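You operate a simulated robot arm through the tools that you are given. There is no shell and no other tool.

You are at the controls of a simulated two-armed robot. One attempt, no reset.

TASK
Carry the sample tray with both arms and set it on the field table top.

It is judged by the outcome, as a careful person would: the job done as asked, and still so three seconds after it is handed in. It fails if anything else is knocked over, pushed out of place, dropped, spilled or broken.

THE ROBOT
Two 7-joint arms with two-finger grippers on one trunk, on a base that moves. Base frame: it is fixed to the floor where the robot stands at the start and does not move with it; the origin is under the middle of the robot, x ahead of it, y to its left, z up. Units: cm, degrees, N and s.
The left shoulder is at the start at [4.1, 16, 113.1], the right one opposite. With the tool pointing down near the work surface each hand reaches from about 28 to 74 cm from the robot's upright axis, wherever it stands, measured 20 degrees to its own side. Places, roughly: field table top [50, 430, 80]; sample tray (36x26x15 cm) [50, -10, 90]. Payload 2.45 kg a hand.
The TCP of each hand is the grasp point between the finger pads, 2.6 cm short of the fingertips. In the tool frame z runs along the fingers and y along their closing line. The gripper opens to 9.6 cm; its body begins 6.9 cm behind the TCP.
Orientation is that of the tool frame in the base frame, as [roll, pitch, yaw] about the fixed x, y, z axes, in that order (R = Rz(yaw) Ry(pitch) Rx(roll)). With the fingers straight down and closing along the base's y, the tool's x points along the base's -x, its y along +y and its z along -z.

THE INTERFACE
- The arms move only by the tool nudge_tool. It takes "left_moves", "right_moves" or both (then of equal length, played together; a hand with none holds still); each is a list of rows, each a list of 3 entries, a list of its own where there are three numbers: the closure, from 0 (fully open) to 1 (shut), then the shift along the tool's x, y, z in cm, then the turn, a rotation vector about the tool's x, y, z in degrees. In form: [[grip, [dx, dy, dz], [wx, wy, wz]], ...]. A call has 1 to 20 rows; each row shifts and turns the commanded pose from where the row before left it, along the tool's axes as they then stand. Rows are played at 5 a second. More than 5 cm and 8.6 degrees between two rows, or a gripper value outside its range, and nothing of the call is played. Where a pose cannot be reached the arm comes as near as it can. A force on the tool above 40 N (or 10 N above the force at the start of the call, whichever is more), or a blocked arm, ends the call early, and 0.2 s more pass. Each finger travels about 11.99 cm/s and halts on what it meets, pressing with about 41 N; the grip force reading is that of the motor and also rises with nothing between the fingers. The clock runs only during rows and for 0.2 s after the last one: add rows that do not move to give the fingers time. It gives the time, the measured TCP pose, the force on the tool (base axes), the opening and the grip force at its end, in the units of the frame above (readings bear some noise), with the torque about the TCP (base axes, N m) and any sound that the robot's microphone picked up.
- Cameras (640 x 400 px; columns grow to the right, rows downward): "scene" is now at [10.36, -0.57, 158.94]; the picture's right is [-0.05, -1.00, -0.00], its down [-0.86, 0.04, -0.50] and it looks along [0.50, -0.02, -0.86] (base axes); focal length 263 px, centre (320, 200). "left" rides on the left gripper at [8.2, -0.3, -9.8] in its tool frame; the picture's right is [0.04, 1.00, 0.00], its down [-0.73, 0.03, -0.68] and it looks along [-0.68, 0.03, 0.73] (tool axes); focal length 256 px, centre (320, 200). "right" rides on the right gripper at [8.2, 0.3, -9.8] in its tool frame; the picture's right is [-0.04, 1.00, 0.00], its down [-0.73, -0.03, -0.68] and it looks along [-0.68, -0.03, 0.73] (tool axes); focal length 256 px, centre (320, 200). There is no depth. A picture from a camera that has moved, and an enlarged one, comes with that camera's place and axes in the base frame and with its lens.
- grab_frame(camera): a new picture of that camera. The clock stands still meanwhile.
- move_column(by): moves the trunk up (or, below 0, down) by that many cm; the arms and the scene camera ride with it, the base frame stays. It gives what a move gives, with no picture.
- base_move(legs): drives the robot by 1 to 6 legs, each [ahead, left, turn to the left] in cm, cm and degrees, along the robot's own axes; the way and the turn of a leg run together, so that a leg with both is an arc; at most 150 cm and 180 degrees a leg. The arms and the cameras ride along, it lands a little off, and it stops where it bumps. It gives what a move gives.
- turn_head(pan, tilt): turns the head with the scene camera to pan (to the left, within 120 degrees either way) and tilt (down, from -29 to 69), counted from straight ahead of the robot (the tilt from the chest, where the trunk bows). It gives what a move gives.
- zoom(camera, box): a new picture of the part [left, top, right, bottom] of that camera's present view, enlarged. The clock stands still meanwhile.
- job_done(): hands the job in; it is judged then, once.

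Nothing tells you exact positions but the pictures and the camera data. Unless the task says otherwise, let go and move clear before handing in.

The tools are called after ">>>" as name(argument=value, ...) on one line, values as JSON. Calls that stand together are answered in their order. nudge_tool: Moves the arms, as the interface text tells. Its arguments: {"type":"object","properties":{"left_moves":{"type":"array","items":{"type":"array"}},"right_moves":{"type":"array","items":{"type":"array"}}},"required":[]} The other tools are called the same way: move_column (by) moves the trunk up or down; base_move (legs) drives the base; turn_head (pan, tilt) turns the head that bears the scene camera; grab_frame (camera) takes a picture; zoom (camera, box) takes an enlarged picture of a part of a camera's view; job_done () hands the job in.

At the start:

```text
t: 0.0
left_position: [50.4, 8.68, 105.93]
left_tcp_rot: [179.9, 0.0, 180.0]
left_force: [0.0, 0.0, 1.2]
left_moment: [-0.01, 0.0, 0.02]
left_finger_gap: 9.6
left_gripper_force: 0.0
right_position: [37.89, -24.82, 109.82]
right_tcp_rot: [179.9, -0.1, 180.0]
right_force: [-0.1, -0.5, -1.0]
right_moment: [0.0, -0.03, 0.0]
right_finger_gap: 9.59
right_gripper_force: 0.0
trunk travel left (down, up): [-30.0, 26.7]
robot x, y, heading: [0.14, 0.16, 0.3]
head pan, tilt (commanded): [-2.8, 59.5]
```

scene: 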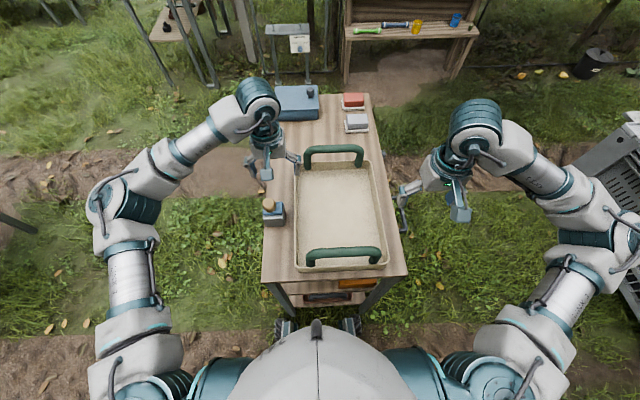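
right: 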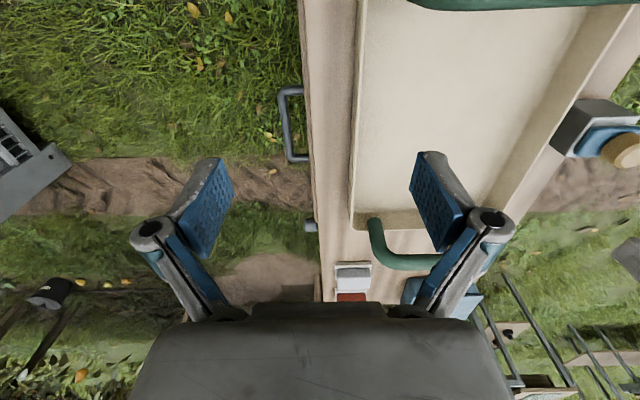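
left: 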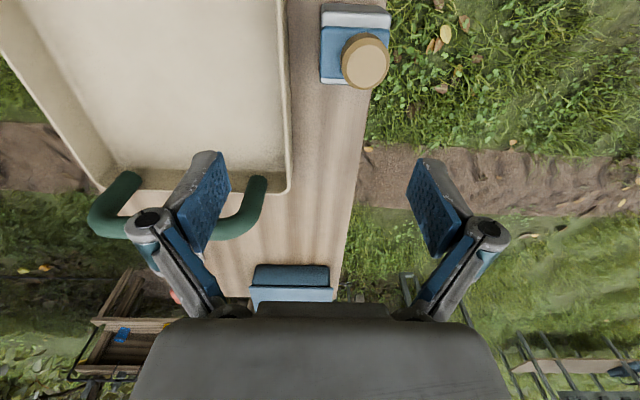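

I see the tray on a narrow bench in front of me, with a green handle at its near and far ends (about x≈32 and x≈66, y≈-7). Before I plan a route I'll look closer at the handles and around toward the field table.

>>> zoom(camera="scene", box=[240, 80, 440, 320])

>>> zoom(camera="left", box=[0, 0, 400, 320])

>>> turn_head(pan=80, tilt=20)

```text
1.67 times, centred on (340, 200) of scene
camera zoom: at [10.36, -0.57, 158.94], right [-0.05, -1.0, 0.0], down [-0.86, 0.04, -0.5], along [0.5, -0.02, -0.86], focal length 438 px, centre (287, 200)
```

zoom: 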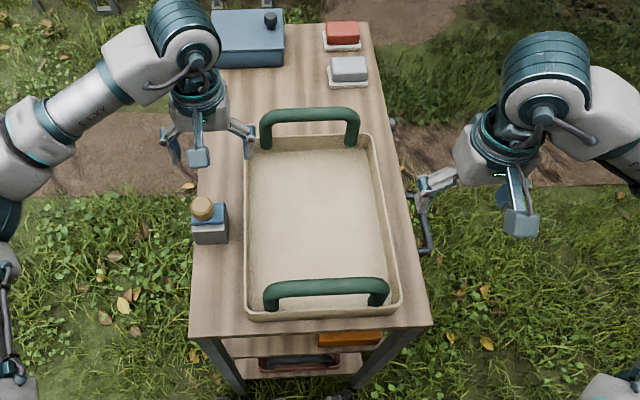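

```text
1.25 times, centred on (200, 160) of left
camera zoom: at [42.16, 8.49, 115.76], right [-0.04, 1.0, 0.0], down [0.73, 0.03, 0.68], along [0.68, 0.03, -0.73], focal length 320 px, centre (470, 250)
```

zoom: 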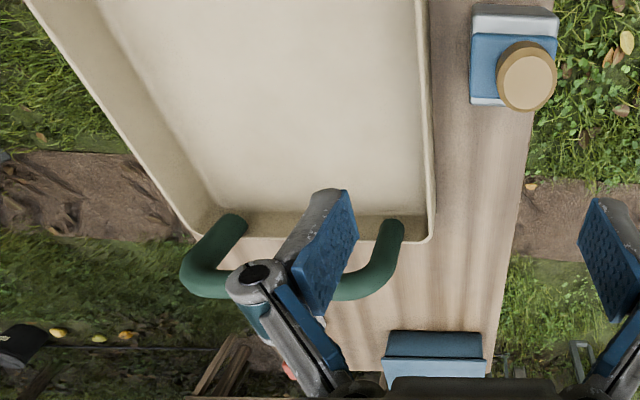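

```text
t: 1.6
left_position: [49.95, 8.88, 106.21]
left_tcp_rot: [179.9, 0.1, 179.9]
left_force: [-1.0, 0.1, 0.0]
left_moment: [0.03, 0.02, 0.01]
left_finger_gap: 9.59
left_gripper_force: 0.1
right_position: [37.55, -24.87, 110.09]
right_tcp_rot: [179.9, 0.0, -180.0]
right_force: [-0.6, -0.4, 0.1]
right_moment: [-0.02, -0.01, -0.01]
right_finger_gap: 9.59
right_gripper_force: 0.1
trunk travel left (down, up): [-30.0, 26.7]
robot x, y, heading: [0.04, -0.14, 0.1]
head pan, tilt (commanded): [80.0, 20.0]
```

The handles are upright arches on the end walls of the tray. Now I look left toward the field table.

>>> grab_frame(camera="scene")

```text
taken
camera scene: at [5.29, 8.94, 164.72], right [0.98, -0.17, 0.0], down [-0.06, -0.34, -0.94], along [0.16, 0.93, -0.34], focal length 263 px, centre (320, 200)
```

scene: 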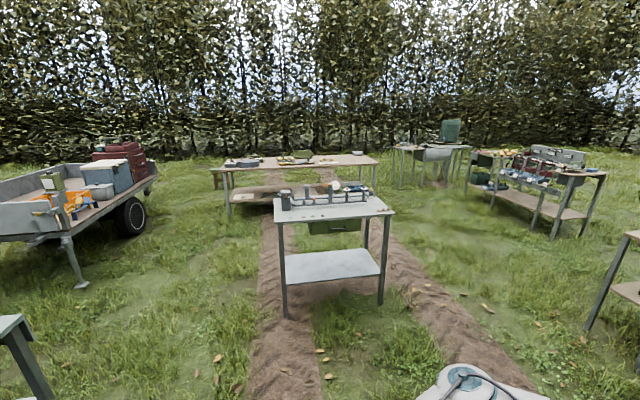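

The grey table in the middle (y≈213) is an obstacle. The long wooden table behind it (y≈430) looks like the field table, so I'll zoom in on it.

>>> zoom(camera="scene", box=[200, 130, 400, 255])

>>> turn_head(pan=115, tilt=30)

>>> grab_frame(camera="scene")

>>> turn_head(pan=40, tilt=35)

>>> grab_frame(camera="scene")

>>> turn_head(pan=-60, tilt=35)

>>> grab_frame(camera="scene")

```text
3.20 times, centred on (300, 192) of scene
camera zoom: at [5.29, 8.94, 164.72], right [0.98, -0.17, 0.0], down [-0.06, -0.34, -0.94], along [0.16, 0.93, -0.34], focal length 842 px, centre (384, 224)
```

zoom: 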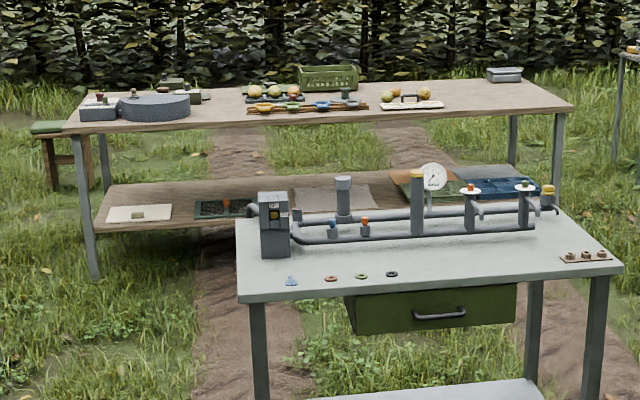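

```text
t: 2.6
left_position: [50.13, 8.85, 106.11]
left_tcp_rot: [179.9, 0.1, -180.0]
left_force: [-0.9, 0.4, 0.7]
left_moment: [-0.02, 0.0, -0.03]
left_finger_gap: 9.59
left_gripper_force: 0.0
right_position: [37.45, -24.79, 110.08]
right_tcp_rot: [179.7, 0.2, 179.9]
right_force: [0.7, -0.4, -0.3]
right_moment: [0.0, -0.01, 0.05]
right_finger_gap: 9.62
right_gripper_force: 0.1
trunk travel left (down, up): [-30.0, 26.7]
robot x, y, heading: [-0.3, 0.14, -0.0]
head pan, tilt (commanded): [115.0, 30.0]
```

```text
taken
camera scene: at [-0.16, 7.97, 163.14], right [0.91, 0.42, 0.0], down [0.21, -0.45, -0.87], along [-0.37, 0.79, -0.5], focal length 263 px, centre (320, 200)
```

scene: 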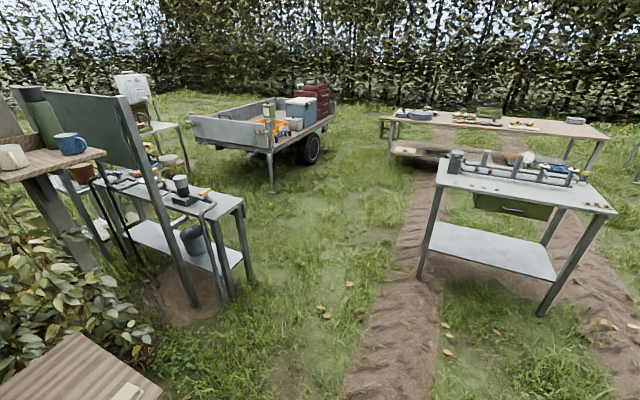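

```text
t: 4.0
left_position: [50.06, 8.95, 106.26]
left_tcp_rot: [179.9, 0.2, -179.9]
left_force: [0.1, 0.2, -1.1]
left_moment: [0.01, 0.01, 0.01]
left_finger_gap: 9.58
left_gripper_force: 0.0
right_position: [37.56, -24.77, 110.19]
right_tcp_rot: [179.9, 0.1, 179.9]
right_force: [-0.4, -0.1, 0.5]
right_moment: [0.01, 0.0, -0.01]
right_finger_gap: 9.59
right_gripper_force: 0.2
trunk travel left (down, up): [-30.0, 26.7]
robot x, y, heading: [0.42, -0.0, -0.2]
head pan, tilt (commanded): [40.0, 35.0]
```

```text
taken
camera scene: at [10.4, 5.44, 162.31], right [0.64, -0.77, 0.0], down [-0.44, -0.37, -0.82], along [0.62, 0.53, -0.58], focal length 263 px, centre (320, 200)
```

scene: 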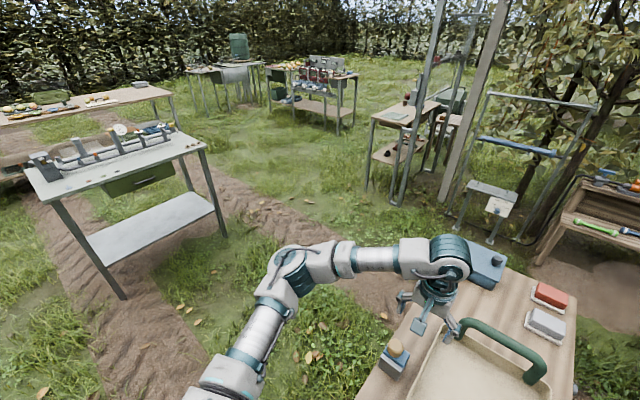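

```text
t: 5.8
left_position: [49.98, 8.84, 106.12]
left_tcp_rot: [180.0, 0.1, 180.0]
left_force: [-0.2, 0.5, 0.2]
left_moment: [0.04, -0.01, -0.02]
left_finger_gap: 9.6
left_gripper_force: 0.0
right_position: [37.53, -24.81, 110.2]
right_tcp_rot: [179.9, 0.1, 180.0]
right_force: [0.8, -0.7, -0.4]
right_moment: [0.01, -0.03, -0.02]
right_finger_gap: 9.63
right_gripper_force: 0.1
trunk travel left (down, up): [-30.0, 26.7]
robot x, y, heading: [-0.2, 0.33, 0.0]
head pan, tilt (commanded): [-60.0, 35.0]
```

```text
taken
camera scene: at [8.06, -7.87, 162.31], right [-0.87, -0.5, 0.0], down [-0.29, 0.5, -0.82], along [0.41, -0.71, -0.58], focal length 263 px, centre (320, 200)
```

scene: 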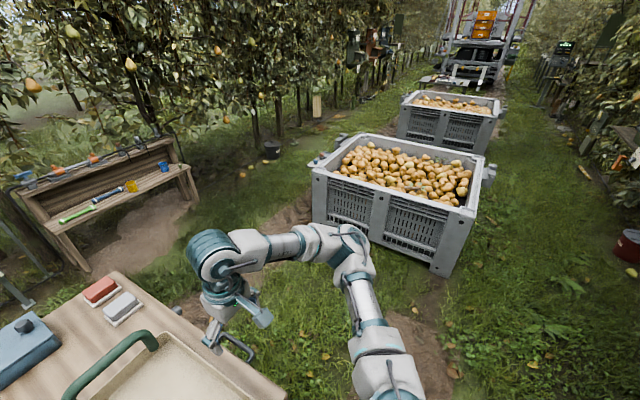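

The field table top is the long wooden one (roughly x -68..163, y 386..456), with a seemingly free patch toward its right end at x≈105–160. My plan is to stand at the left long side of the bench facing the tray, so each hand takes one handle. I'll raise the trunk a bit first and slide left clear of the bench.

>>> move_column(by=12)

>>> base_move(legs=[[0, 70, 0]])

>>> turn_head(pan=-20, tilt=45)

>>> grab_frame(camera="scene")

```text
t: 7.3
left_position: [50.14, 8.88, 118.12]
left_tcp_rot: [179.9, 0.1, -179.9]
left_force: [-0.1, -0.5, 0.6]
left_moment: [0.03, 0.0, -0.03]
left_finger_gap: 9.59
left_gripper_force: 0.0
right_position: [37.58, -24.77, 122.06]
right_tcp_rot: [179.9, 0.1, 180.0]
right_force: [0.1, -0.4, -0.8]
right_moment: [0.0, 0.01, 0.02]
right_finger_gap: 9.62
right_gripper_force: 0.0
trunk travel left (down, up): [-42.0, 14.7]
robot x, y, heading: [-0.17, -0.03, -0.0]
head pan, tilt (commanded): [-60.0, 35.0]
```

```text
t: 11.1
left_position: [50.39, 77.7, 118.15]
left_tcp_rot: [179.9, 0.1, 179.4]
left_force: [-0.5, 0.3, -0.3]
left_moment: [0.06, 0.0, -0.02]
left_finger_gap: 9.61
left_gripper_force: 0.2
right_position: [37.66, 44.23, 122.11]
right_tcp_rot: [179.8, 0.0, 179.3]
right_force: [0.0, -0.4, -0.2]
right_moment: [-0.01, -0.03, 0.0]
right_finger_gap: 9.61
right_gripper_force: 0.1
trunk travel left (down, up): [-42.0, 14.7]
robot x, y, heading: [0.18, 69.1, -0.7]
head pan, tilt (commanded): [-60.0, 35.0]
```

```text
t: 12.2
left_position: [50.2, 77.16, 118.42]
left_tcp_rot: [179.6, 0.3, 179.4]
left_force: [-0.2, 0.1, 0.0]
left_moment: [0.05, 0.01, 0.0]
left_finger_gap: 9.6
left_gripper_force: 0.0
right_position: [37.28, 43.64, 122.15]
right_tcp_rot: [179.6, 0.3, 179.3]
right_force: [-0.2, -0.4, -0.4]
right_moment: [0.04, 0.0, 0.01]
right_finger_gap: 9.6
right_gripper_force: 0.1
trunk travel left (down, up): [-42.0, 14.7]
robot x, y, heading: [0.28, 69.61, -0.2]
head pan, tilt (commanded): [-20.0, 45.0]
```

```text
taken
camera scene: at [7.56, 65.73, 172.83], right [-0.35, -0.94, 0.0], down [-0.66, 0.25, -0.7], along [0.66, -0.25, -0.71], focal length 263 px, centre (320, 200)
```

scene: 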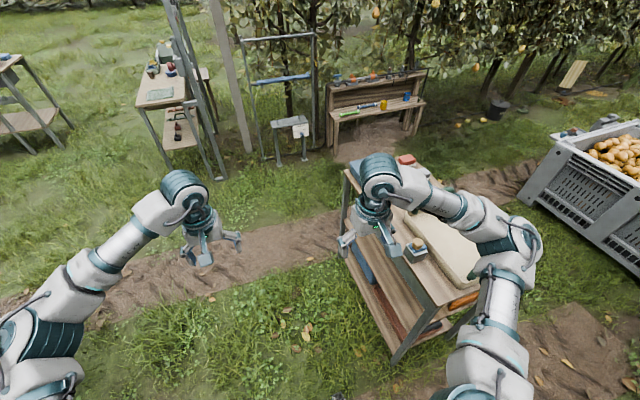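

The way is clear. I drive forward alongside the bench, turn right to face it, and look at the tray.

>>> base_move(legs=[[49, 0, 0], [0, 0, -90]])

>>> turn_head(pan=0, tilt=50)

>>> grab_frame(camera="scene")

```text
t: 18.9
left_position: [53.37, 19.01, 118.39]
left_tcp_rot: [179.7, 0.2, 87.3]
left_force: [0.3, 1.3, -0.8]
left_moment: [-0.02, -0.01, -0.01]
left_finger_gap: 9.6
left_gripper_force: 0.1
right_position: [20.4, 33.24, 122.25]
right_tcp_rot: [179.7, 0.4, 87.1]
right_force: [0.2, 0.4, 0.1]
right_moment: [-0.02, 0.02, -0.01]
right_finger_gap: 9.61
right_gripper_force: 0.0
trunk travel left (down, up): [-42.0, 14.7]
robot x, y, heading: [47.34, 69.03, -92.9]
head pan, tilt (commanded): [-20.0, 45.0]
```

```text
t: 19.7
left_position: [53.48, 19.45, 118.53]
left_tcp_rot: [179.7, 0.4, 87.3]
left_force: [-0.3, -0.2, 0.3]
left_moment: [0.0, 0.01, 0.02]
left_finger_gap: 9.59
left_gripper_force: 0.1
right_position: [20.49, 33.6, 122.4]
right_tcp_rot: [179.8, 0.6, 87.2]
right_force: [0.6, 0.7, -0.3]
right_moment: [0.03, -0.05, 0.04]
right_finger_gap: 9.59
right_gripper_force: 0.1
trunk travel left (down, up): [-42.0, 14.7]
robot x, y, heading: [47.22, 69.28, -92.6]
head pan, tilt (commanded): [0.0, 50.0]
```

```text
taken
camera scene: at [46.82, 61.89, 172.15], right [-1.0, 0.05, 0.0], down [0.04, 0.77, -0.64], along [-0.03, -0.64, -0.77], focal length 263 px, centre (320, 200)
```

scene: 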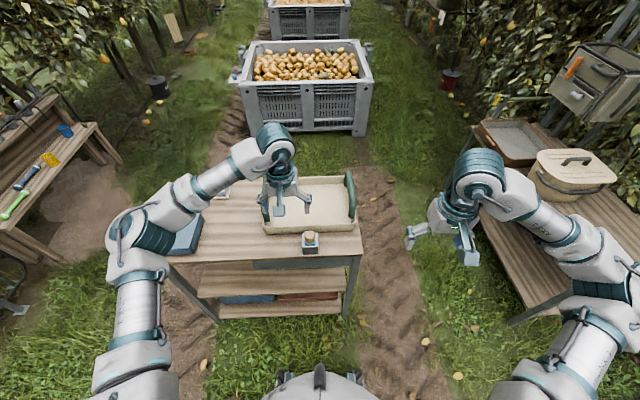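

The bench with the tray is straight ahead; a side table with a basket stands off to the right, out of the way. I straighten the heading and drive up closer.

>>> base_move(legs=[[0, 0, 2.6], [26, 1.8, 0]])

>>> turn_head(pan=0, tilt=62)

>>> grab_frame(camera="scene")

>>> grab_frame(camera="left")

>>> grab_frame(camera="right")

```text
t: 22.0
left_position: [57.68, -6.62, 118.56]
left_tcp_rot: [179.9, 0.5, 89.8]
left_force: [0.4, 0.2, -0.2]
left_moment: [0.01, 0.03, 0.03]
left_finger_gap: 9.61
left_gripper_force: 0.1
right_position: [24.02, 6.0, 122.35]
right_tcp_rot: [179.9, 0.5, 89.8]
right_force: [0.6, -0.2, -0.6]
right_moment: [0.04, 0.0, -0.02]
right_finger_gap: 9.62
right_gripper_force: 0.1
trunk travel left (down, up): [-42.0, 14.7]
robot x, y, heading: [48.85, 42.77, -90.0]
head pan, tilt (commanded): [0.0, 50.0]
```

```text
t: 22.8
left_position: [57.66, -6.49, 118.68]
left_tcp_rot: [179.9, 0.5, 89.9]
left_force: [-0.4, 0.1, 0.2]
left_moment: [0.0, -0.02, 0.01]
left_finger_gap: 9.6
left_gripper_force: 0.1
right_position: [23.96, 6.07, 122.41]
right_tcp_rot: [179.8, 0.7, 89.7]
right_force: [0.1, -0.2, 0.4]
right_moment: [0.03, -0.02, -0.02]
right_finger_gap: 9.61
right_gripper_force: 0.0
trunk travel left (down, up): [-42.0, 14.7]
robot x, y, heading: [49.04, 42.71, -90.0]
head pan, tilt (commanded): [0.0, 62.0]
```

```text
taken
camera scene: at [48.97, 36.64, 170.67], right [-1.0, 0.0, 0.0], down [0.0, 0.88, -0.47], along [0.0, -0.47, -0.88], focal length 263 px, centre (320, 200)
```

scene: 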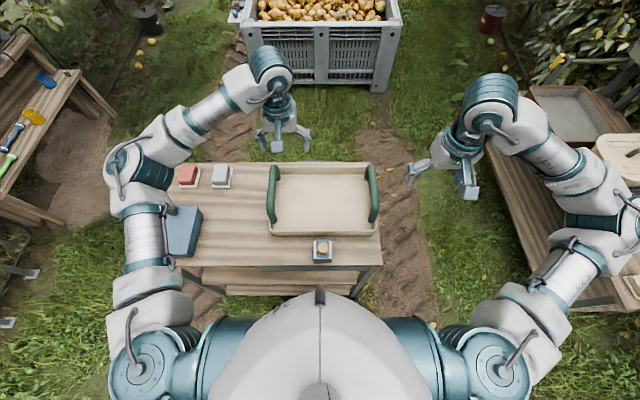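

```text
taken
camera left: at [57.28, 1.74, 128.32], right [1.0, 0.04, 0.0], down [0.03, -0.73, 0.69], along [0.03, -0.69, -0.73], focal length 256 px, centre (320, 200)
```

left: 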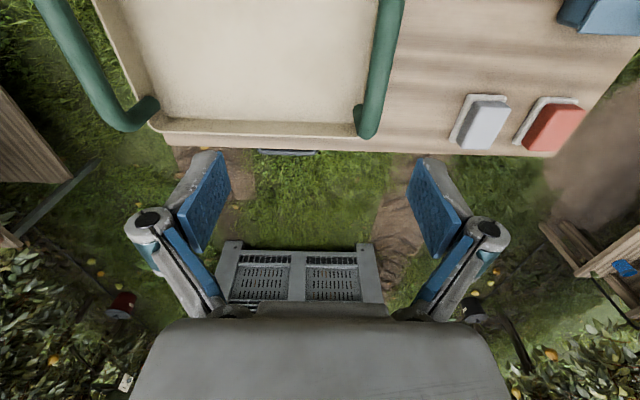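

```text
taken
camera right: at [24.38, 14.4, 132.22], right [1.0, -0.04, 0.0], down [-0.03, -0.73, 0.69], along [-0.03, -0.69, -0.73], focal length 256 px, centre (320, 200)
```

right: 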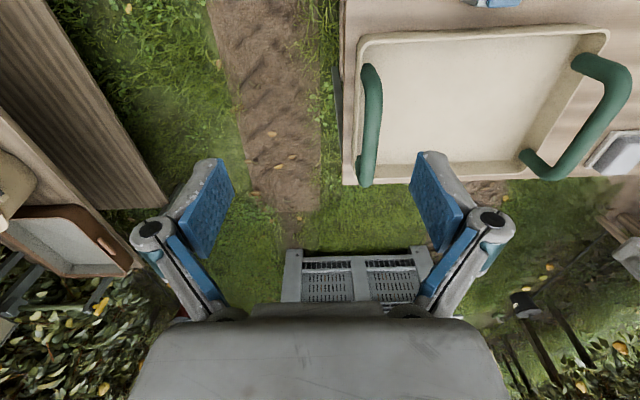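

The tray is now centred in front of me, one handle per side. I zoom in for a precise fix on the handles.

>>> zoom(camera="scene", box=[240, 145, 400, 270])

>>> zoom(camera="right", box=[330, 0, 640, 200])

>>> zoom(camera="left", box=[20, 0, 440, 200])

```text
3.20 times, centred on (320, 208) of scene
camera zoom: at [48.97, 36.64, 170.67], right [-1.0, 0.0, 0.0], down [0.0, 0.88, -0.47], along [0.0, -0.47, -0.88], focal length 842 px, centre (320, 176)
```

zoom: 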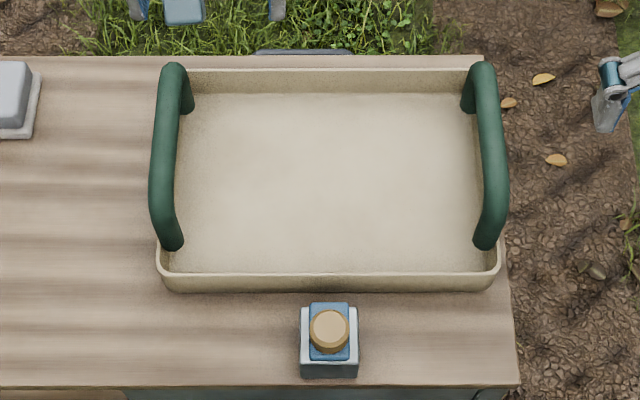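

```text
2.00 times, centred on (485, 100) of right
camera zoom: at [24.38, 14.4, 132.22], right [1.0, -0.04, 0.0], down [-0.03, -0.73, 0.69], along [-0.03, -0.69, -0.73], focal length 512 px, centre (-10, 400)
```

zoom: 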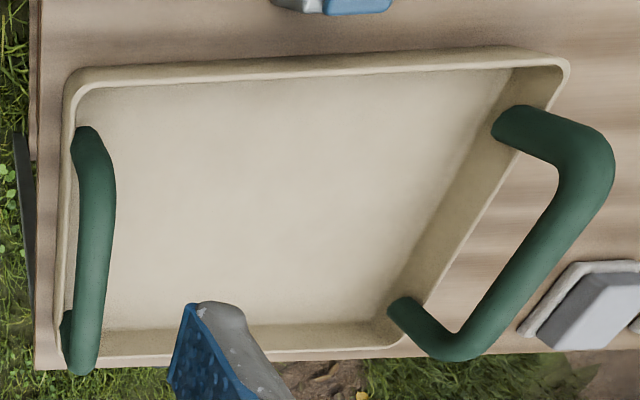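

```text
1.52 times, centred on (230, 100) of left
camera zoom: at [57.28, 1.74, 128.32], right [1.0, 0.04, 0.0], down [0.03, -0.73, 0.69], along [0.03, -0.69, -0.73], focal length 390 px, centre (457, 352)
```

zoom: 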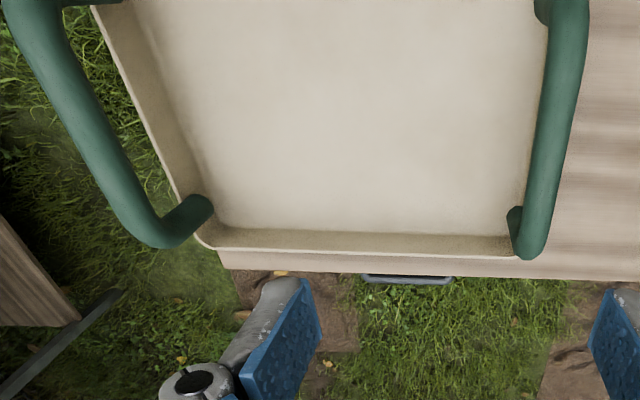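

From the pictures, the handle bars sit at about x=65.3 (left hand) and x=31.5 (right hand), y≈-6.5, z≈96. I bring both hands above the bars and lower to a checking height.

>>> nudge_tool(left_moves=[[0, [0, 1.27, 0], [0, 0, 0]], [0, [0, 1.27, 0], [0, 0, 0]], [0, [0, 1.27, 0], [0, 0, 0]], [0, [0, 1.27, 0], [0, 0, 0]], [0, [0, 1.27, 0], [0, 0, 0]], [0, [0, 1.27, 0], [0, 0, 0]], [0, [0, 0, 2.2], [0, 0, 0]], [0, [0, 0, 2.2], [0, 0, 0]], [0, [0, 0, 2.2], [0, 0, 0]], [0, [0, 0, 2.2], [0, 0, 0]], [0, [0, 0, 2.2], [0, 0, 0]], [0, [0, 0, 1.8], [0, 0, 0]], [0, [0, 0, 0], [0, 0, 0]]], right_moves=[[0, [-2.1, 1.25, 0], [0, 0, 0]], [0, [-2.1, 1.25, 0], [0, 0, 0]], [0, [-2.1, 1.25, 0], [0, 0, 0]], [0, [-2.1, 1.25, 0], [0, 0, 0]], [0, [-2.1, 1.25, 0], [0, 0, 0]], [0, [-2.1, 1.25, 0], [0, 0, 0]], [0, [0, 0, 2.7], [0, 0, 0]], [0, [0, 0, 2.7], [0, 0, 0]], [0, [0, 0, 2.7], [0, 0, 0]], [0, [0, 0, 2.7], [0, 0, 0]], [0, [0, 0, 2.7], [0, 0, 0]], [0, [0, 0, 3.0], [0, 0, 0]], [0, [0, 0, 0], [0, 0, 0]]])

>>> grab_frame(camera="scene")

>>> grab_frame(camera="left")

>>> grab_frame(camera="right")

```text
t: 25.6
left_position: [65.55, -6.61, 105.73]
left_tcp_rot: [180.0, 0.7, 89.9]
left_force: [-0.7, 0.4, 0.2]
left_moment: [0.0, 0.03, -0.01]
left_finger_gap: 9.59
left_gripper_force: 0.0
right_position: [31.51, -6.38, 105.72]
right_tcp_rot: [179.8, 0.5, 89.8]
right_force: [-0.2, -0.3, 0.2]
right_moment: [0.01, 0.02, -0.01]
right_finger_gap: 9.58
right_gripper_force: 0.1
trunk travel left (down, up): [-42.0, 14.7]
robot x, y, heading: [49.35, 42.96, -89.9]
head pan, tilt (commanded): [0.0, 62.0]
```

```text
taken
camera scene: at [49.23, 36.71, 170.67], right [-1.0, 0.0, 0.0], down [0.0, 0.88, -0.47], along [0.0, -0.47, -0.88], focal length 263 px, centre (320, 200)
```

scene: 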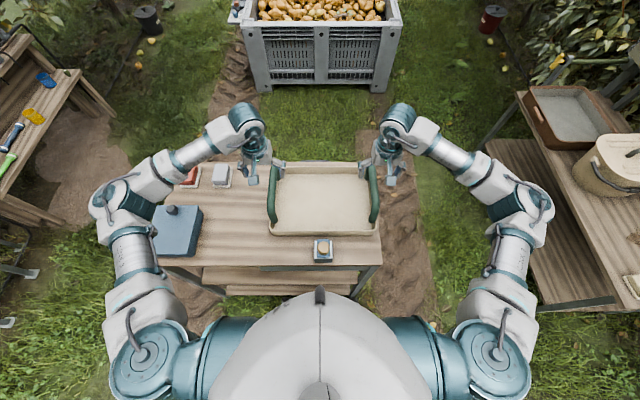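

```text
taken
camera left: at [65.14, 1.65, 115.51], right [1.0, 0.04, 0.0], down [0.03, -0.73, 0.69], along [0.03, -0.69, -0.73], focal length 256 px, centre (320, 200)
```

left: 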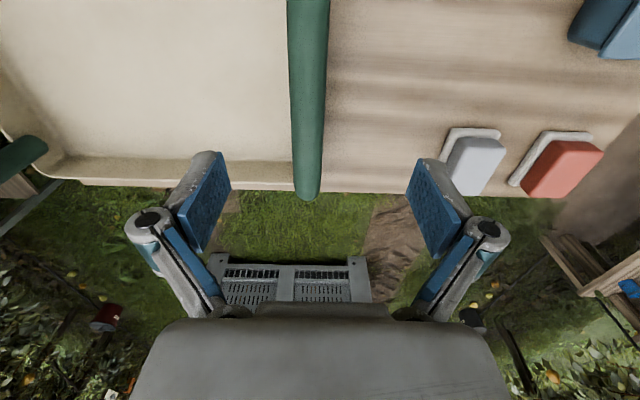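

```text
taken
camera right: at [31.89, 1.82, 115.59], right [1.0, -0.04, 0.0], down [-0.03, -0.73, 0.69], along [-0.03, -0.69, -0.73], focal length 256 px, centre (320, 200)
```

right: 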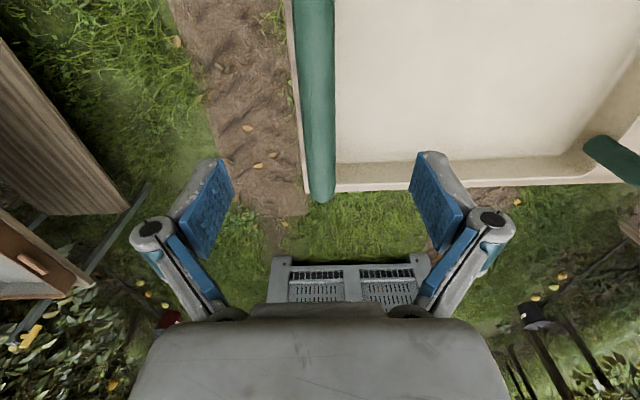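

Left hand needs about 0.9 cm toward the tray centre; the right is on line. I shift it and descend to the bars with open fingers.

>>> nudge_tool(left_moves=[[0, [0, -0.9, 0], [0, 0, 0]], [0, [0, 0, 1.9], [0, 0, 0]], [0, [0, 0, 1.9], [0, 0, 0]], [0, [0, 0, 1.9], [0, 0, 0]], [0, [0, 0, 1.9], [0, 0, 0]], [0, [0, 0, 1.0], [0, 0, 0]], [0, [0, 0, 1.0], [0, 0, 0]], [0, [0, 0, 0], [0, 0, 0]], [0, [0, 0, 0], [0, 0, 0]]], right_moves=[[0, [0, -0.1, 0], [0, 0, 0]], [0, [0, 0, 1.9], [0, 0, 0]], [0, [0, 0, 1.9], [0, 0, 0]], [0, [0, 0, 1.9], [0, 0, 0]], [0, [0, 0, 1.9], [0, 0, 0]], [0, [0, 0, 1.0], [0, 0, 0]], [0, [0, 0, 1.0], [0, 0, 0]], [0, [0, 0, 0], [0, 0, 0]], [0, [0, 0, 0], [0, 0, 0]]])

>>> zoom(camera="scene", box=[220, 120, 420, 260])

>>> grab_frame(camera="left")

>>> grab_frame(camera="right")

```text
t: 27.6
left_position: [64.62, -6.7, 96.1]
left_tcp_rot: [180.0, 0.6, 90.0]
left_force: [0.4, 0.4, 0.7]
left_moment: [-0.02, 0.01, -0.04]
left_finger_gap: 9.6
left_gripper_force: 0.0
right_position: [31.53, -6.59, 96.54]
right_tcp_rot: [179.9, 0.6, 89.9]
right_force: [-0.5, 1.1, 0.2]
right_moment: [0.03, -0.02, 0.0]
right_finger_gap: 9.6
right_gripper_force: 0.0
trunk travel left (down, up): [-42.0, 14.7]
robot x, y, heading: [49.11, 42.76, -90.3]
head pan, tilt (commanded): [0.0, 62.0]
```

```text
2.86 times, centred on (320, 190) of scene
camera zoom: at [49.22, 36.68, 170.67], right [-1.0, 0.0, 0.0], down [0.0, 0.88, -0.47], along [0.0, -0.47, -0.88], focal length 752 px, centre (320, 229)
```

zoom: 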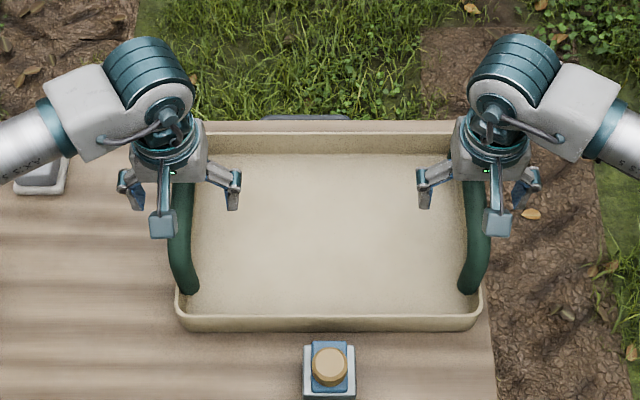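

```text
taken
camera left: at [64.13, 1.57, 105.77], right [1.0, 0.04, 0.0], down [0.03, -0.73, 0.69], along [0.03, -0.69, -0.73], focal length 256 px, centre (320, 200)
```

left: 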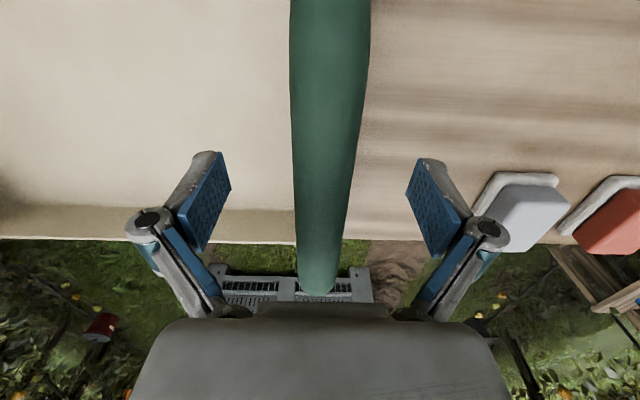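

```text
taken
camera right: at [31.96, 1.64, 106.25], right [1.0, -0.04, 0.0], down [-0.03, -0.73, 0.69], along [-0.03, -0.69, -0.73], focal length 256 px, centre (320, 200)
```

right: 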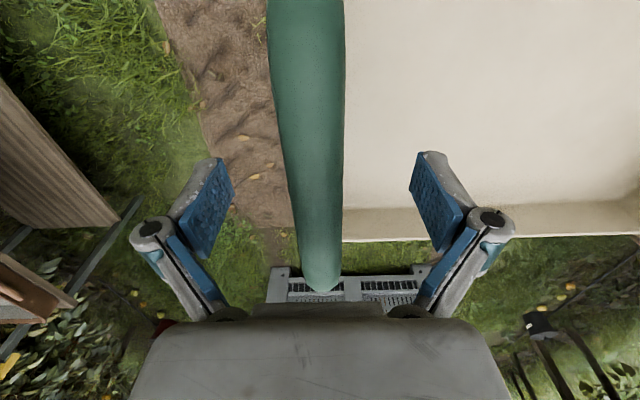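

Both bars are centred between the fingers to within a few millimetres. I trim slightly and close both grippers.

>>> nudge_tool(left_moves=[[0, [0, 0.12, -0.2], [0, 0, 0]], [0, [0, 0, 0], [0, 0, 0]], [0.4, [0, 0, 0], [0, 0, 0]], [0.6, [0, 0, 0], [0, 0, 0]], [0.75, [0, 0, 0], [0, 0, 0]], [1, [0, 0, 0], [0, 0, 0]], [1, [0, 0, 0], [0, 0, 0]], [1, [0, 0, 0], [0, 0, 0]], [1, [0, 0, 0], [0, 0, 0]]], right_moves=[[0, [0, -0.25, 0.2], [0, 0, 0]], [0, [0, 0, 0], [0, 0, 0]], [0.4, [0, 0, 0], [0, 0, 0]], [0.6, [0, 0, 0], [0, 0, 0]], [0.75, [0, 0, 0], [0, 0, 0]], [1, [0, 0, 0], [0, 0, 0]], [1, [0, 0, 0], [0, 0, 0]], [1, [0, 0, 0], [0, 0, 0]], [1, [0, 0, 0], [0, 0, 0]]])

>>> grab_frame(camera="left")

>>> grab_frame(camera="right")

```text
t: 29.6
left_position: [64.65, -6.77, 96.3]
left_tcp_rot: [-180.0, 0.6, 89.8]
left_force: [-13.1, 0.2, 0.4]
left_moment: [-0.02, -0.03, 0.17]
left_finger_gap: 2.39
left_gripper_force: 41.0
right_position: [31.36, -6.65, 96.34]
right_tcp_rot: [179.8, 0.6, 89.9]
right_force: [14.1, 0.1, -0.4]
right_moment: [-0.01, 0.11, 0.11]
right_finger_gap: 2.43
right_gripper_force: 41.3
trunk travel left (down, up): [-42.0, 14.7]
robot x, y, heading: [48.86, 43.03, -90.2]
head pan, tilt (commanded): [0.0, 62.0]
```

```text
taken
camera left: at [64.23, 1.54, 106.06], right [1.0, 0.04, 0.0], down [0.03, -0.73, 0.69], along [0.02, -0.69, -0.73], focal length 256 px, centre (320, 200)
```

left: 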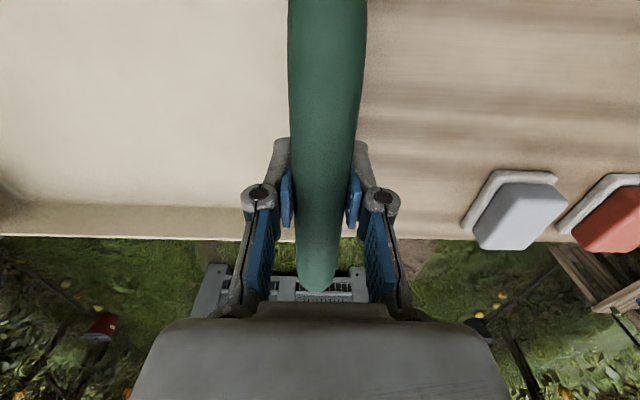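

```text
taken
camera right: at [31.73, 1.62, 106.11], right [1.0, -0.04, 0.0], down [-0.03, -0.73, 0.69], along [-0.03, -0.69, -0.73], focal length 256 px, centre (320, 200)
```

right: 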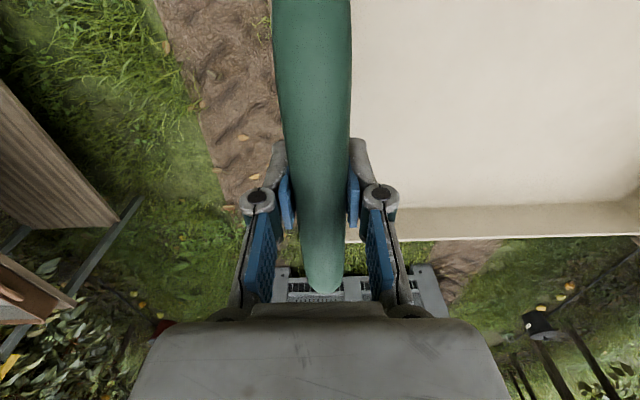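

Both fingers hold their bars (2.4 cm gap, 41 N). The arms pull against each other by about 13 N, so I ease that before lifting.

>>> nudge_tool(left_moves=[[1, [0, -0.1, 0], [0, 0, 0]], [1, [0, 0, 0], [0, 0, 0]]], right_moves=[[1, [0, 0.1, 0], [0, 0, 0]], [1, [0, 0, 0], [0, 0, 0]]])

```text
t: 30.2
left_position: [64.58, -6.82, 96.36]
left_tcp_rot: [179.9, 0.7, 89.9]
left_force: [-8.1, -1.6, 0.4]
left_moment: [0.16, -0.05, 0.09]
left_finger_gap: 2.41
left_gripper_force: 41.3
right_position: [31.39, -6.66, 96.31]
right_tcp_rot: [180.0, 0.6, 89.8]
right_force: [7.6, 4.9, 2.6]
right_moment: [0.1, 0.03, 0.34]
right_finger_gap: 2.37
right_gripper_force: 41.0
trunk travel left (down, up): [-42.0, 14.7]
robot x, y, heading: [48.79, 42.8, -90.1]
head pan, tilt (commanded): [0.0, 62.0]
```

The pull dropped to about 8 N; one more small step, then lift a few centimetres with the trunk.

>>> nudge_tool(left_moves=[[1, [0, -0.12, 0], [0, 0, 0]], [1, [0, 0, 0], [0, 0, 0]]], right_moves=[[1, [0, 0.12, 0], [0, 0, 0]], [1, [0, 0, 0], [0, 0, 0]]])

>>> move_column(by=3)

>>> grab_frame(camera="scene")

>>> grab_frame(camera="left")

>>> grab_frame(camera="right")

```text
t: 30.8
left_position: [64.5, -6.71, 96.37]
left_tcp_rot: [179.8, 0.6, 90.0]
left_force: [5.1, -3.6, 5.4]
left_moment: [0.23, 0.06, -0.01]
left_finger_gap: 2.4
left_gripper_force: 41.0
right_position: [31.34, -6.68, 96.37]
right_tcp_rot: [-179.9, 0.6, 89.6]
right_force: [-4.5, 2.6, 4.3]
right_moment: [0.19, 0.0, 0.37]
right_finger_gap: 2.4
right_gripper_force: 41.1
trunk travel left (down, up): [-42.0, 14.7]
robot x, y, heading: [49.01, 42.94, -90.0]
head pan, tilt (commanded): [0.0, 62.0]
```

```text
t: 31.5
left_position: [64.61, -6.79, 99.4]
left_tcp_rot: [179.8, 0.5, 90.0]
left_force: [16.2, -2.6, -2.8]
left_moment: [-0.09, 0.06, 0.22]
left_finger_gap: 2.4
left_gripper_force: 41.3
right_position: [31.46, -6.7, 99.24]
right_tcp_rot: [-179.9, 0.6, 89.7]
right_force: [-16.7, 2.6, -3.6]
right_moment: [0.15, -0.15, 0.44]
right_finger_gap: 2.39
right_gripper_force: 41.1
trunk travel left (down, up): [-45.0, 11.7]
robot x, y, heading: [49.39, 42.73, -90.1]
head pan, tilt (commanded): [0.0, 62.0]
```

```text
taken
camera scene: at [49.23, 36.95, 173.65], right [-1.0, 0.0, 0.0], down [0.0, 0.89, -0.47], along [0.0, -0.47, -0.89], focal length 263 px, centre (320, 200)
```

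scene: 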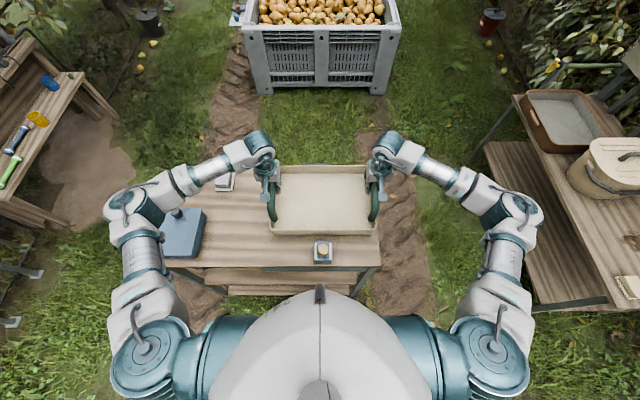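

```text
taken
camera left: at [64.19, 1.49, 109.05], right [1.0, 0.04, 0.0], down [0.03, -0.73, 0.69], along [0.03, -0.68, -0.73], focal length 256 px, centre (320, 200)
```

left: 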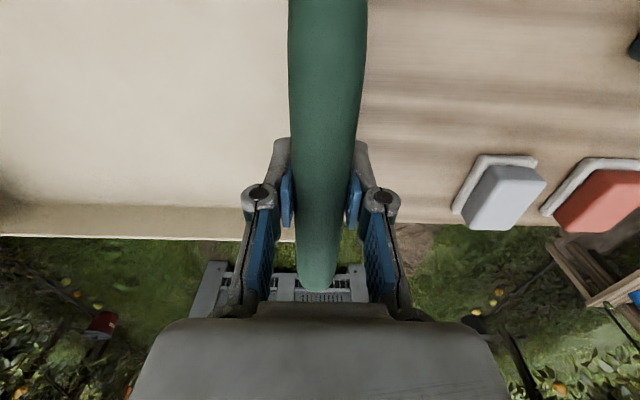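

```text
taken
camera right: at [31.84, 1.49, 109.05], right [1.0, -0.05, 0.0], down [-0.03, -0.73, 0.69], along [-0.03, -0.69, -0.73], focal length 256 px, centre (320, 200)
```

right: 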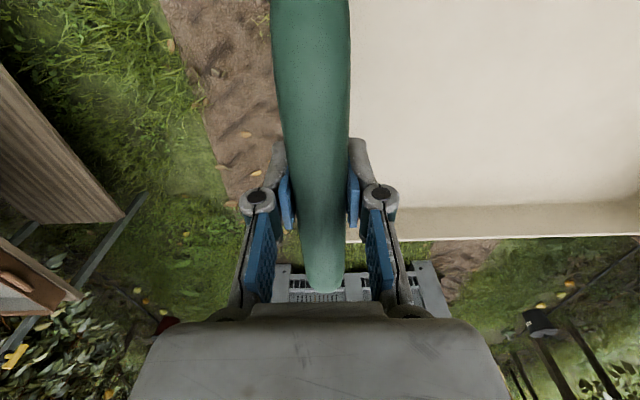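

The tray is off the bench, level and light (about 6–7 N). I relax the inward squeeze and lift further.

>>> nudge_tool(left_moves=[[1, [0, 0.12, 0], [0, 0, 0]], [1, [0, 0, 0], [0, 0, 0]]], right_moves=[[1, [0, -0.12, 0], [0, 0, 0]], [1, [0, 0, 0], [0, 0, 0]]])

>>> move_column(by=9)

>>> grab_frame(camera="scene")

```text
t: 32.1
left_position: [64.58, -6.75, 99.43]
left_tcp_rot: [180.0, 0.6, 89.8]
left_force: [9.0, -1.4, -2.5]
left_moment: [0.11, -0.01, 0.25]
left_finger_gap: 2.39
left_gripper_force: 41.1
right_position: [31.41, -6.71, 99.31]
right_tcp_rot: [179.9, 0.6, 89.9]
right_force: [-10.2, 1.0, -2.3]
right_moment: [-0.1, -0.12, 0.18]
right_finger_gap: 2.36
right_gripper_force: 41.3
trunk travel left (down, up): [-45.0, 11.7]
robot x, y, heading: [49.3, 42.9, -90.1]
head pan, tilt (commanded): [0.0, 62.0]
```

```text
t: 33.4
left_position: [64.62, -6.73, 108.41]
left_tcp_rot: [179.9, 0.6, 89.9]
left_force: [8.8, -1.9, -3.3]
left_moment: [0.08, 0.06, 0.14]
left_finger_gap: 2.37
left_gripper_force: 40.5
right_position: [31.5, -6.74, 108.25]
right_tcp_rot: [179.8, 0.7, 89.8]
right_force: [-9.4, 0.8, -2.9]
right_moment: [0.03, -0.09, 0.27]
right_finger_gap: 2.4
right_gripper_force: 40.8
trunk travel left (down, up): [-54.0, 2.7]
robot x, y, heading: [49.16, 42.78, -90.1]
head pan, tilt (commanded): [0.0, 62.0]
```

```text
taken
camera scene: at [49.22, 37.31, 182.63], right [-1.0, 0.0, 0.0], down [0.0, 0.89, -0.47], along [0.0, -0.47, -0.89], focal length 263 px, centre (320, 200)
```

scene: 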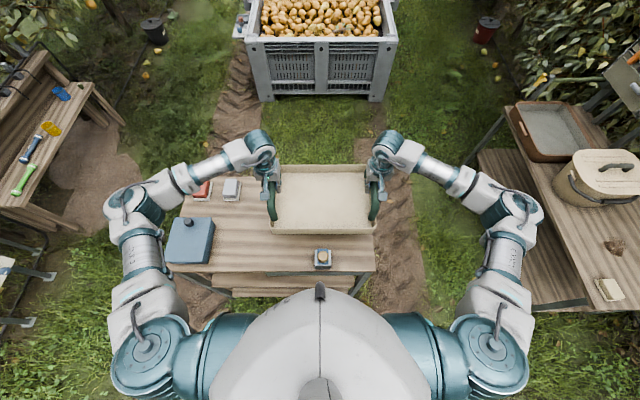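

The tray is well up, but a stamp with a knob (top ≈ z 92) stands between me and the tray's path backward. I raise the arms another 8 cm for clearance before backing off.

>>> nudge_tool(left_moves=[[1, [0, 0.05, -1], [0, 0, 0]], [1, [0, 0.05, -1], [0, 0, 0]], [1, [0, 0, -1], [0, 0, 0]], [1, [0, 0, -1], [0, 0, 0]], [1, [0, 0, -1], [0, 0, 0]], [1, [0, 0, -1], [0, 0, 0]], [1, [0, 0, -1], [0, 0, 0]], [1, [0, 0, -1], [0, 0, 0]], [1, [0, 0, 0], [0, 0, 0]]], right_moves=[[1, [0, -0.05, -1], [0, 0, 0]], [1, [0, -0.05, -1], [0, 0, 0]], [1, [0, 0, -1], [0, 0, 0]], [1, [0, 0, -1], [0, 0, 0]], [1, [0, 0, -1], [0, 0, 0]], [1, [0, 0, -1], [0, 0, 0]], [1, [0, 0, -1], [0, 0, 0]], [1, [0, 0, -1], [0, 0, 0]], [1, [0, 0, 0], [0, 0, 0]]])

>>> grab_frame(camera="left")

>>> grab_frame(camera="scene")

```text
t: 35.4
left_position: [64.54, -6.75, 116.49]
left_tcp_rot: [-179.9, 0.6, 89.7]
left_force: [-7.6, -1.3, -2.7]
left_moment: [-0.22, 0.05, 0.32]
left_finger_gap: 2.39
left_gripper_force: 41.3
right_position: [31.34, -6.52, 116.34]
right_tcp_rot: [179.8, 0.5, 89.8]
right_force: [9.3, 2.0, -3.2]
right_moment: [0.27, 0.09, 0.33]
right_finger_gap: 2.4
right_gripper_force: 40.7
trunk travel left (down, up): [-54.0, 2.7]
robot x, y, heading: [48.87, 42.73, -90.3]
head pan, tilt (commanded): [0.0, 62.0]
```

```text
taken
camera left: at [64.21, 1.59, 126.18], right [1.0, 0.04, 0.0], down [0.03, -0.73, 0.69], along [0.03, -0.69, -0.73], focal length 256 px, centre (320, 200)
```

left: 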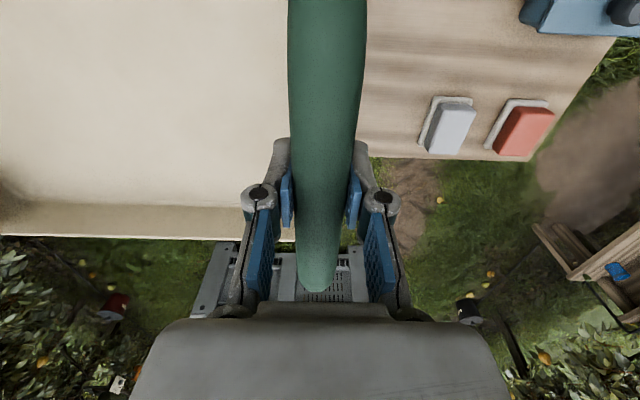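

```text
taken
camera scene: at [49.22, 37.27, 182.64], right [-1.0, 0.0, 0.0], down [0.0, 0.89, -0.46], along [0.0, -0.46, -0.89], focal length 263 px, centre (320, 200)
```

scene: 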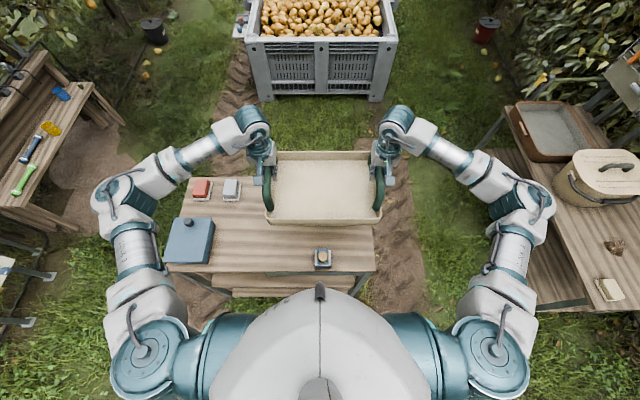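

The tray is clear of everything on the bench. I back straight off from the bench.

>>> base_move(legs=[[-30, 0, 0], [-30, 0, 0]])

>>> turn_head(pan=60, tilt=30)

>>> grab_frame(camera="scene")

>>> turn_head(pan=110, tilt=25)

>>> grab_frame(camera="scene")

```text
t: 39.0
left_position: [64.51, 52.12, 116.44]
left_tcp_rot: [-179.9, 0.5, 89.8]
left_force: [-25.6, -3.0, -3.7]
left_moment: [0.22, -0.23, 0.32]
left_finger_gap: 2.39
left_gripper_force: 40.8
right_position: [31.3, 52.16, 116.37]
right_tcp_rot: [180.0, 0.5, 89.7]
right_force: [25.9, 2.6, -3.6]
right_moment: [-0.16, 0.27, 0.42]
right_finger_gap: 2.4
right_gripper_force: 41.1
trunk travel left (down, up): [-54.0, 2.7]
robot x, y, heading: [48.88, 101.55, -90.2]
head pan, tilt (commanded): [0.0, 62.0]
```

```text
t: 40.3
left_position: [64.53, 52.81, 116.59]
left_tcp_rot: [180.0, 0.8, 89.7]
left_force: [-0.5, -2.0, -2.7]
left_moment: [-0.03, 0.08, 0.24]
left_finger_gap: 2.38
left_gripper_force: 40.9
right_position: [31.3, 52.65, 116.53]
right_tcp_rot: [179.8, 0.8, 89.7]
right_force: [1.7, 2.4, -2.9]
right_moment: [0.09, -0.02, 0.29]
right_finger_gap: 2.39
right_gripper_force: 41.2
trunk travel left (down, up): [-54.0, 2.7]
robot x, y, heading: [49.01, 101.84, -90.1]
head pan, tilt (commanded): [60.0, 30.0]
```

```text
taken
camera scene: at [57.07, 98.0, 187.08], right [-0.5, -0.86, 0.0], down [-0.43, 0.26, -0.86], along [0.75, -0.43, -0.5], focal length 263 px, centre (320, 200)
```

scene: 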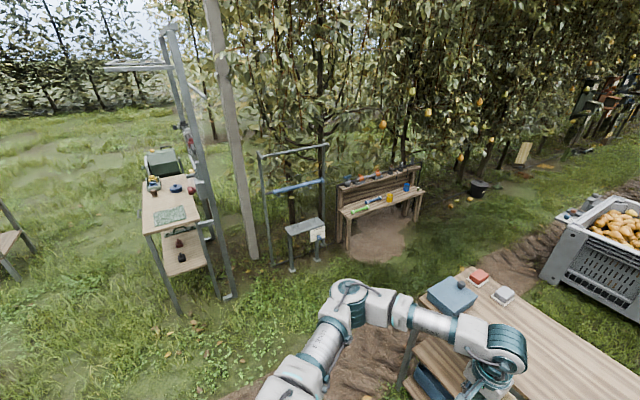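

```text
t: 41.5
left_position: [64.43, 52.65, 116.69]
left_tcp_rot: [179.9, 0.9, 89.9]
left_force: [-2.9, -0.3, -2.7]
left_moment: [0.03, 0.03, 0.23]
left_finger_gap: 2.39
left_gripper_force: 40.8
right_position: [31.24, 52.76, 116.5]
right_tcp_rot: [179.9, 0.9, 89.7]
right_force: [3.1, 1.0, -3.9]
right_moment: [0.04, 0.0, 0.27]
right_finger_gap: 2.42
right_gripper_force: 41.2
trunk travel left (down, up): [-54.0, 2.7]
robot x, y, heading: [49.07, 101.63, -90.3]
head pan, tilt (commanded): [110.0, 25.0]
```

```text
taken
camera scene: at [57.94, 105.73, 187.92], right [0.34, -0.94, 0.0], down [-0.4, -0.14, -0.91], along [0.85, 0.31, -0.42], focal length 263 px, centre (320, 200)
```

scene: 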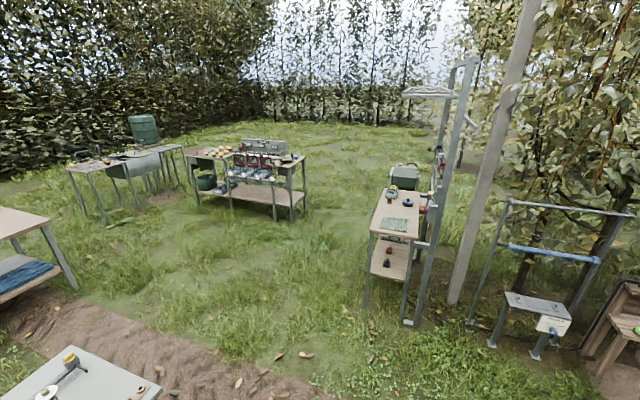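

The corridor to the right of the grey table (its near-right corner at about x=92, y=184) is open all the way to the field table. I turn left to face +x, then advance.

>>> base_move(legs=[[0, 0, 45], [0, 0, 45.2]])

>>> base_move(legs=[[55, 0, 0]])

>>> turn_head(pan=20, tilt=50)

>>> grab_frame(camera="scene")

```text
t: 46.0
left_position: [98.41, 115.5, 116.8]
left_tcp_rot: [179.8, 0.8, 178.6]
left_force: [2.2, -5.1, -2.8]
left_moment: [0.15, 0.1, 0.27]
left_finger_gap: 2.37
left_gripper_force: 40.9
right_position: [97.67, 82.43, 116.53]
right_tcp_rot: [179.7, 0.9, 178.5]
right_force: [-1.0, 3.9, -3.2]
right_moment: [0.06, -0.04, 0.31]
right_finger_gap: 2.39
right_gripper_force: 41.2
trunk travel left (down, up): [-54.0, 2.7]
robot x, y, heading: [49.0, 101.66, -1.5]
head pan, tilt (commanded): [110.0, 25.0]
```

```text
t: 49.1
left_position: [152.56, 115.49, 117.05]
left_tcp_rot: [179.8, 1.1, 179.2]
left_force: [2.0, -0.8, -3.4]
left_moment: [0.0, 0.15, 0.31]
left_finger_gap: 2.36
left_gripper_force: 41.1
right_position: [152.25, 82.06, 116.84]
right_tcp_rot: [179.8, 1.1, 179.1]
right_force: [-1.6, 2.0, -3.3]
right_moment: [0.02, -0.08, 0.36]
right_finger_gap: 2.4
right_gripper_force: 40.5
trunk travel left (down, up): [-54.0, 2.7]
robot x, y, heading: [103.65, 100.59, -0.6]
head pan, tilt (commanded): [110.0, 25.0]
```

```text
t: 50.8
left_position: [152.4, 115.48, 117.04]
left_tcp_rot: [-180.0, 1.2, 179.4]
left_force: [1.5, -1.1, -2.8]
left_moment: [-0.04, -0.03, 0.21]
left_finger_gap: 2.4
left_gripper_force: 40.7
right_position: [151.98, 82.34, 117.05]
right_tcp_rot: [179.8, 1.2, 179.3]
right_force: [-1.7, -0.5, -3.4]
right_moment: [-0.04, 0.09, 0.23]
right_finger_gap: 2.38
right_gripper_force: 40.5
trunk travel left (down, up): [-54.0, 2.7]
robot x, y, heading: [103.89, 100.42, -0.7]
head pan, tilt (commanded): [20.0, 50.0]
```

```text
taken
camera scene: at [110.4, 102.99, 184.12], right [0.33, -0.94, 0.0], down [-0.73, -0.25, -0.64], along [0.6, 0.21, -0.77], focal length 263 px, centre (320, 200)
```

scene: 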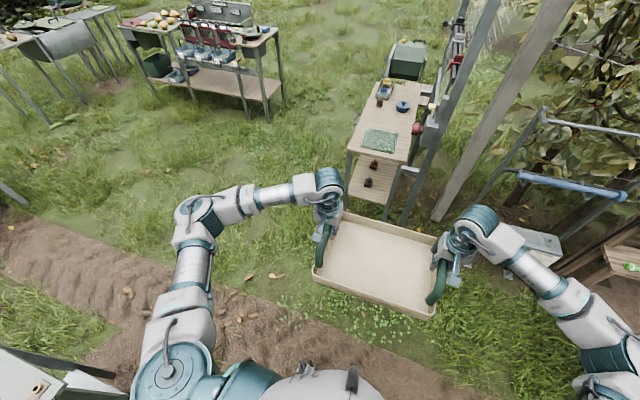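

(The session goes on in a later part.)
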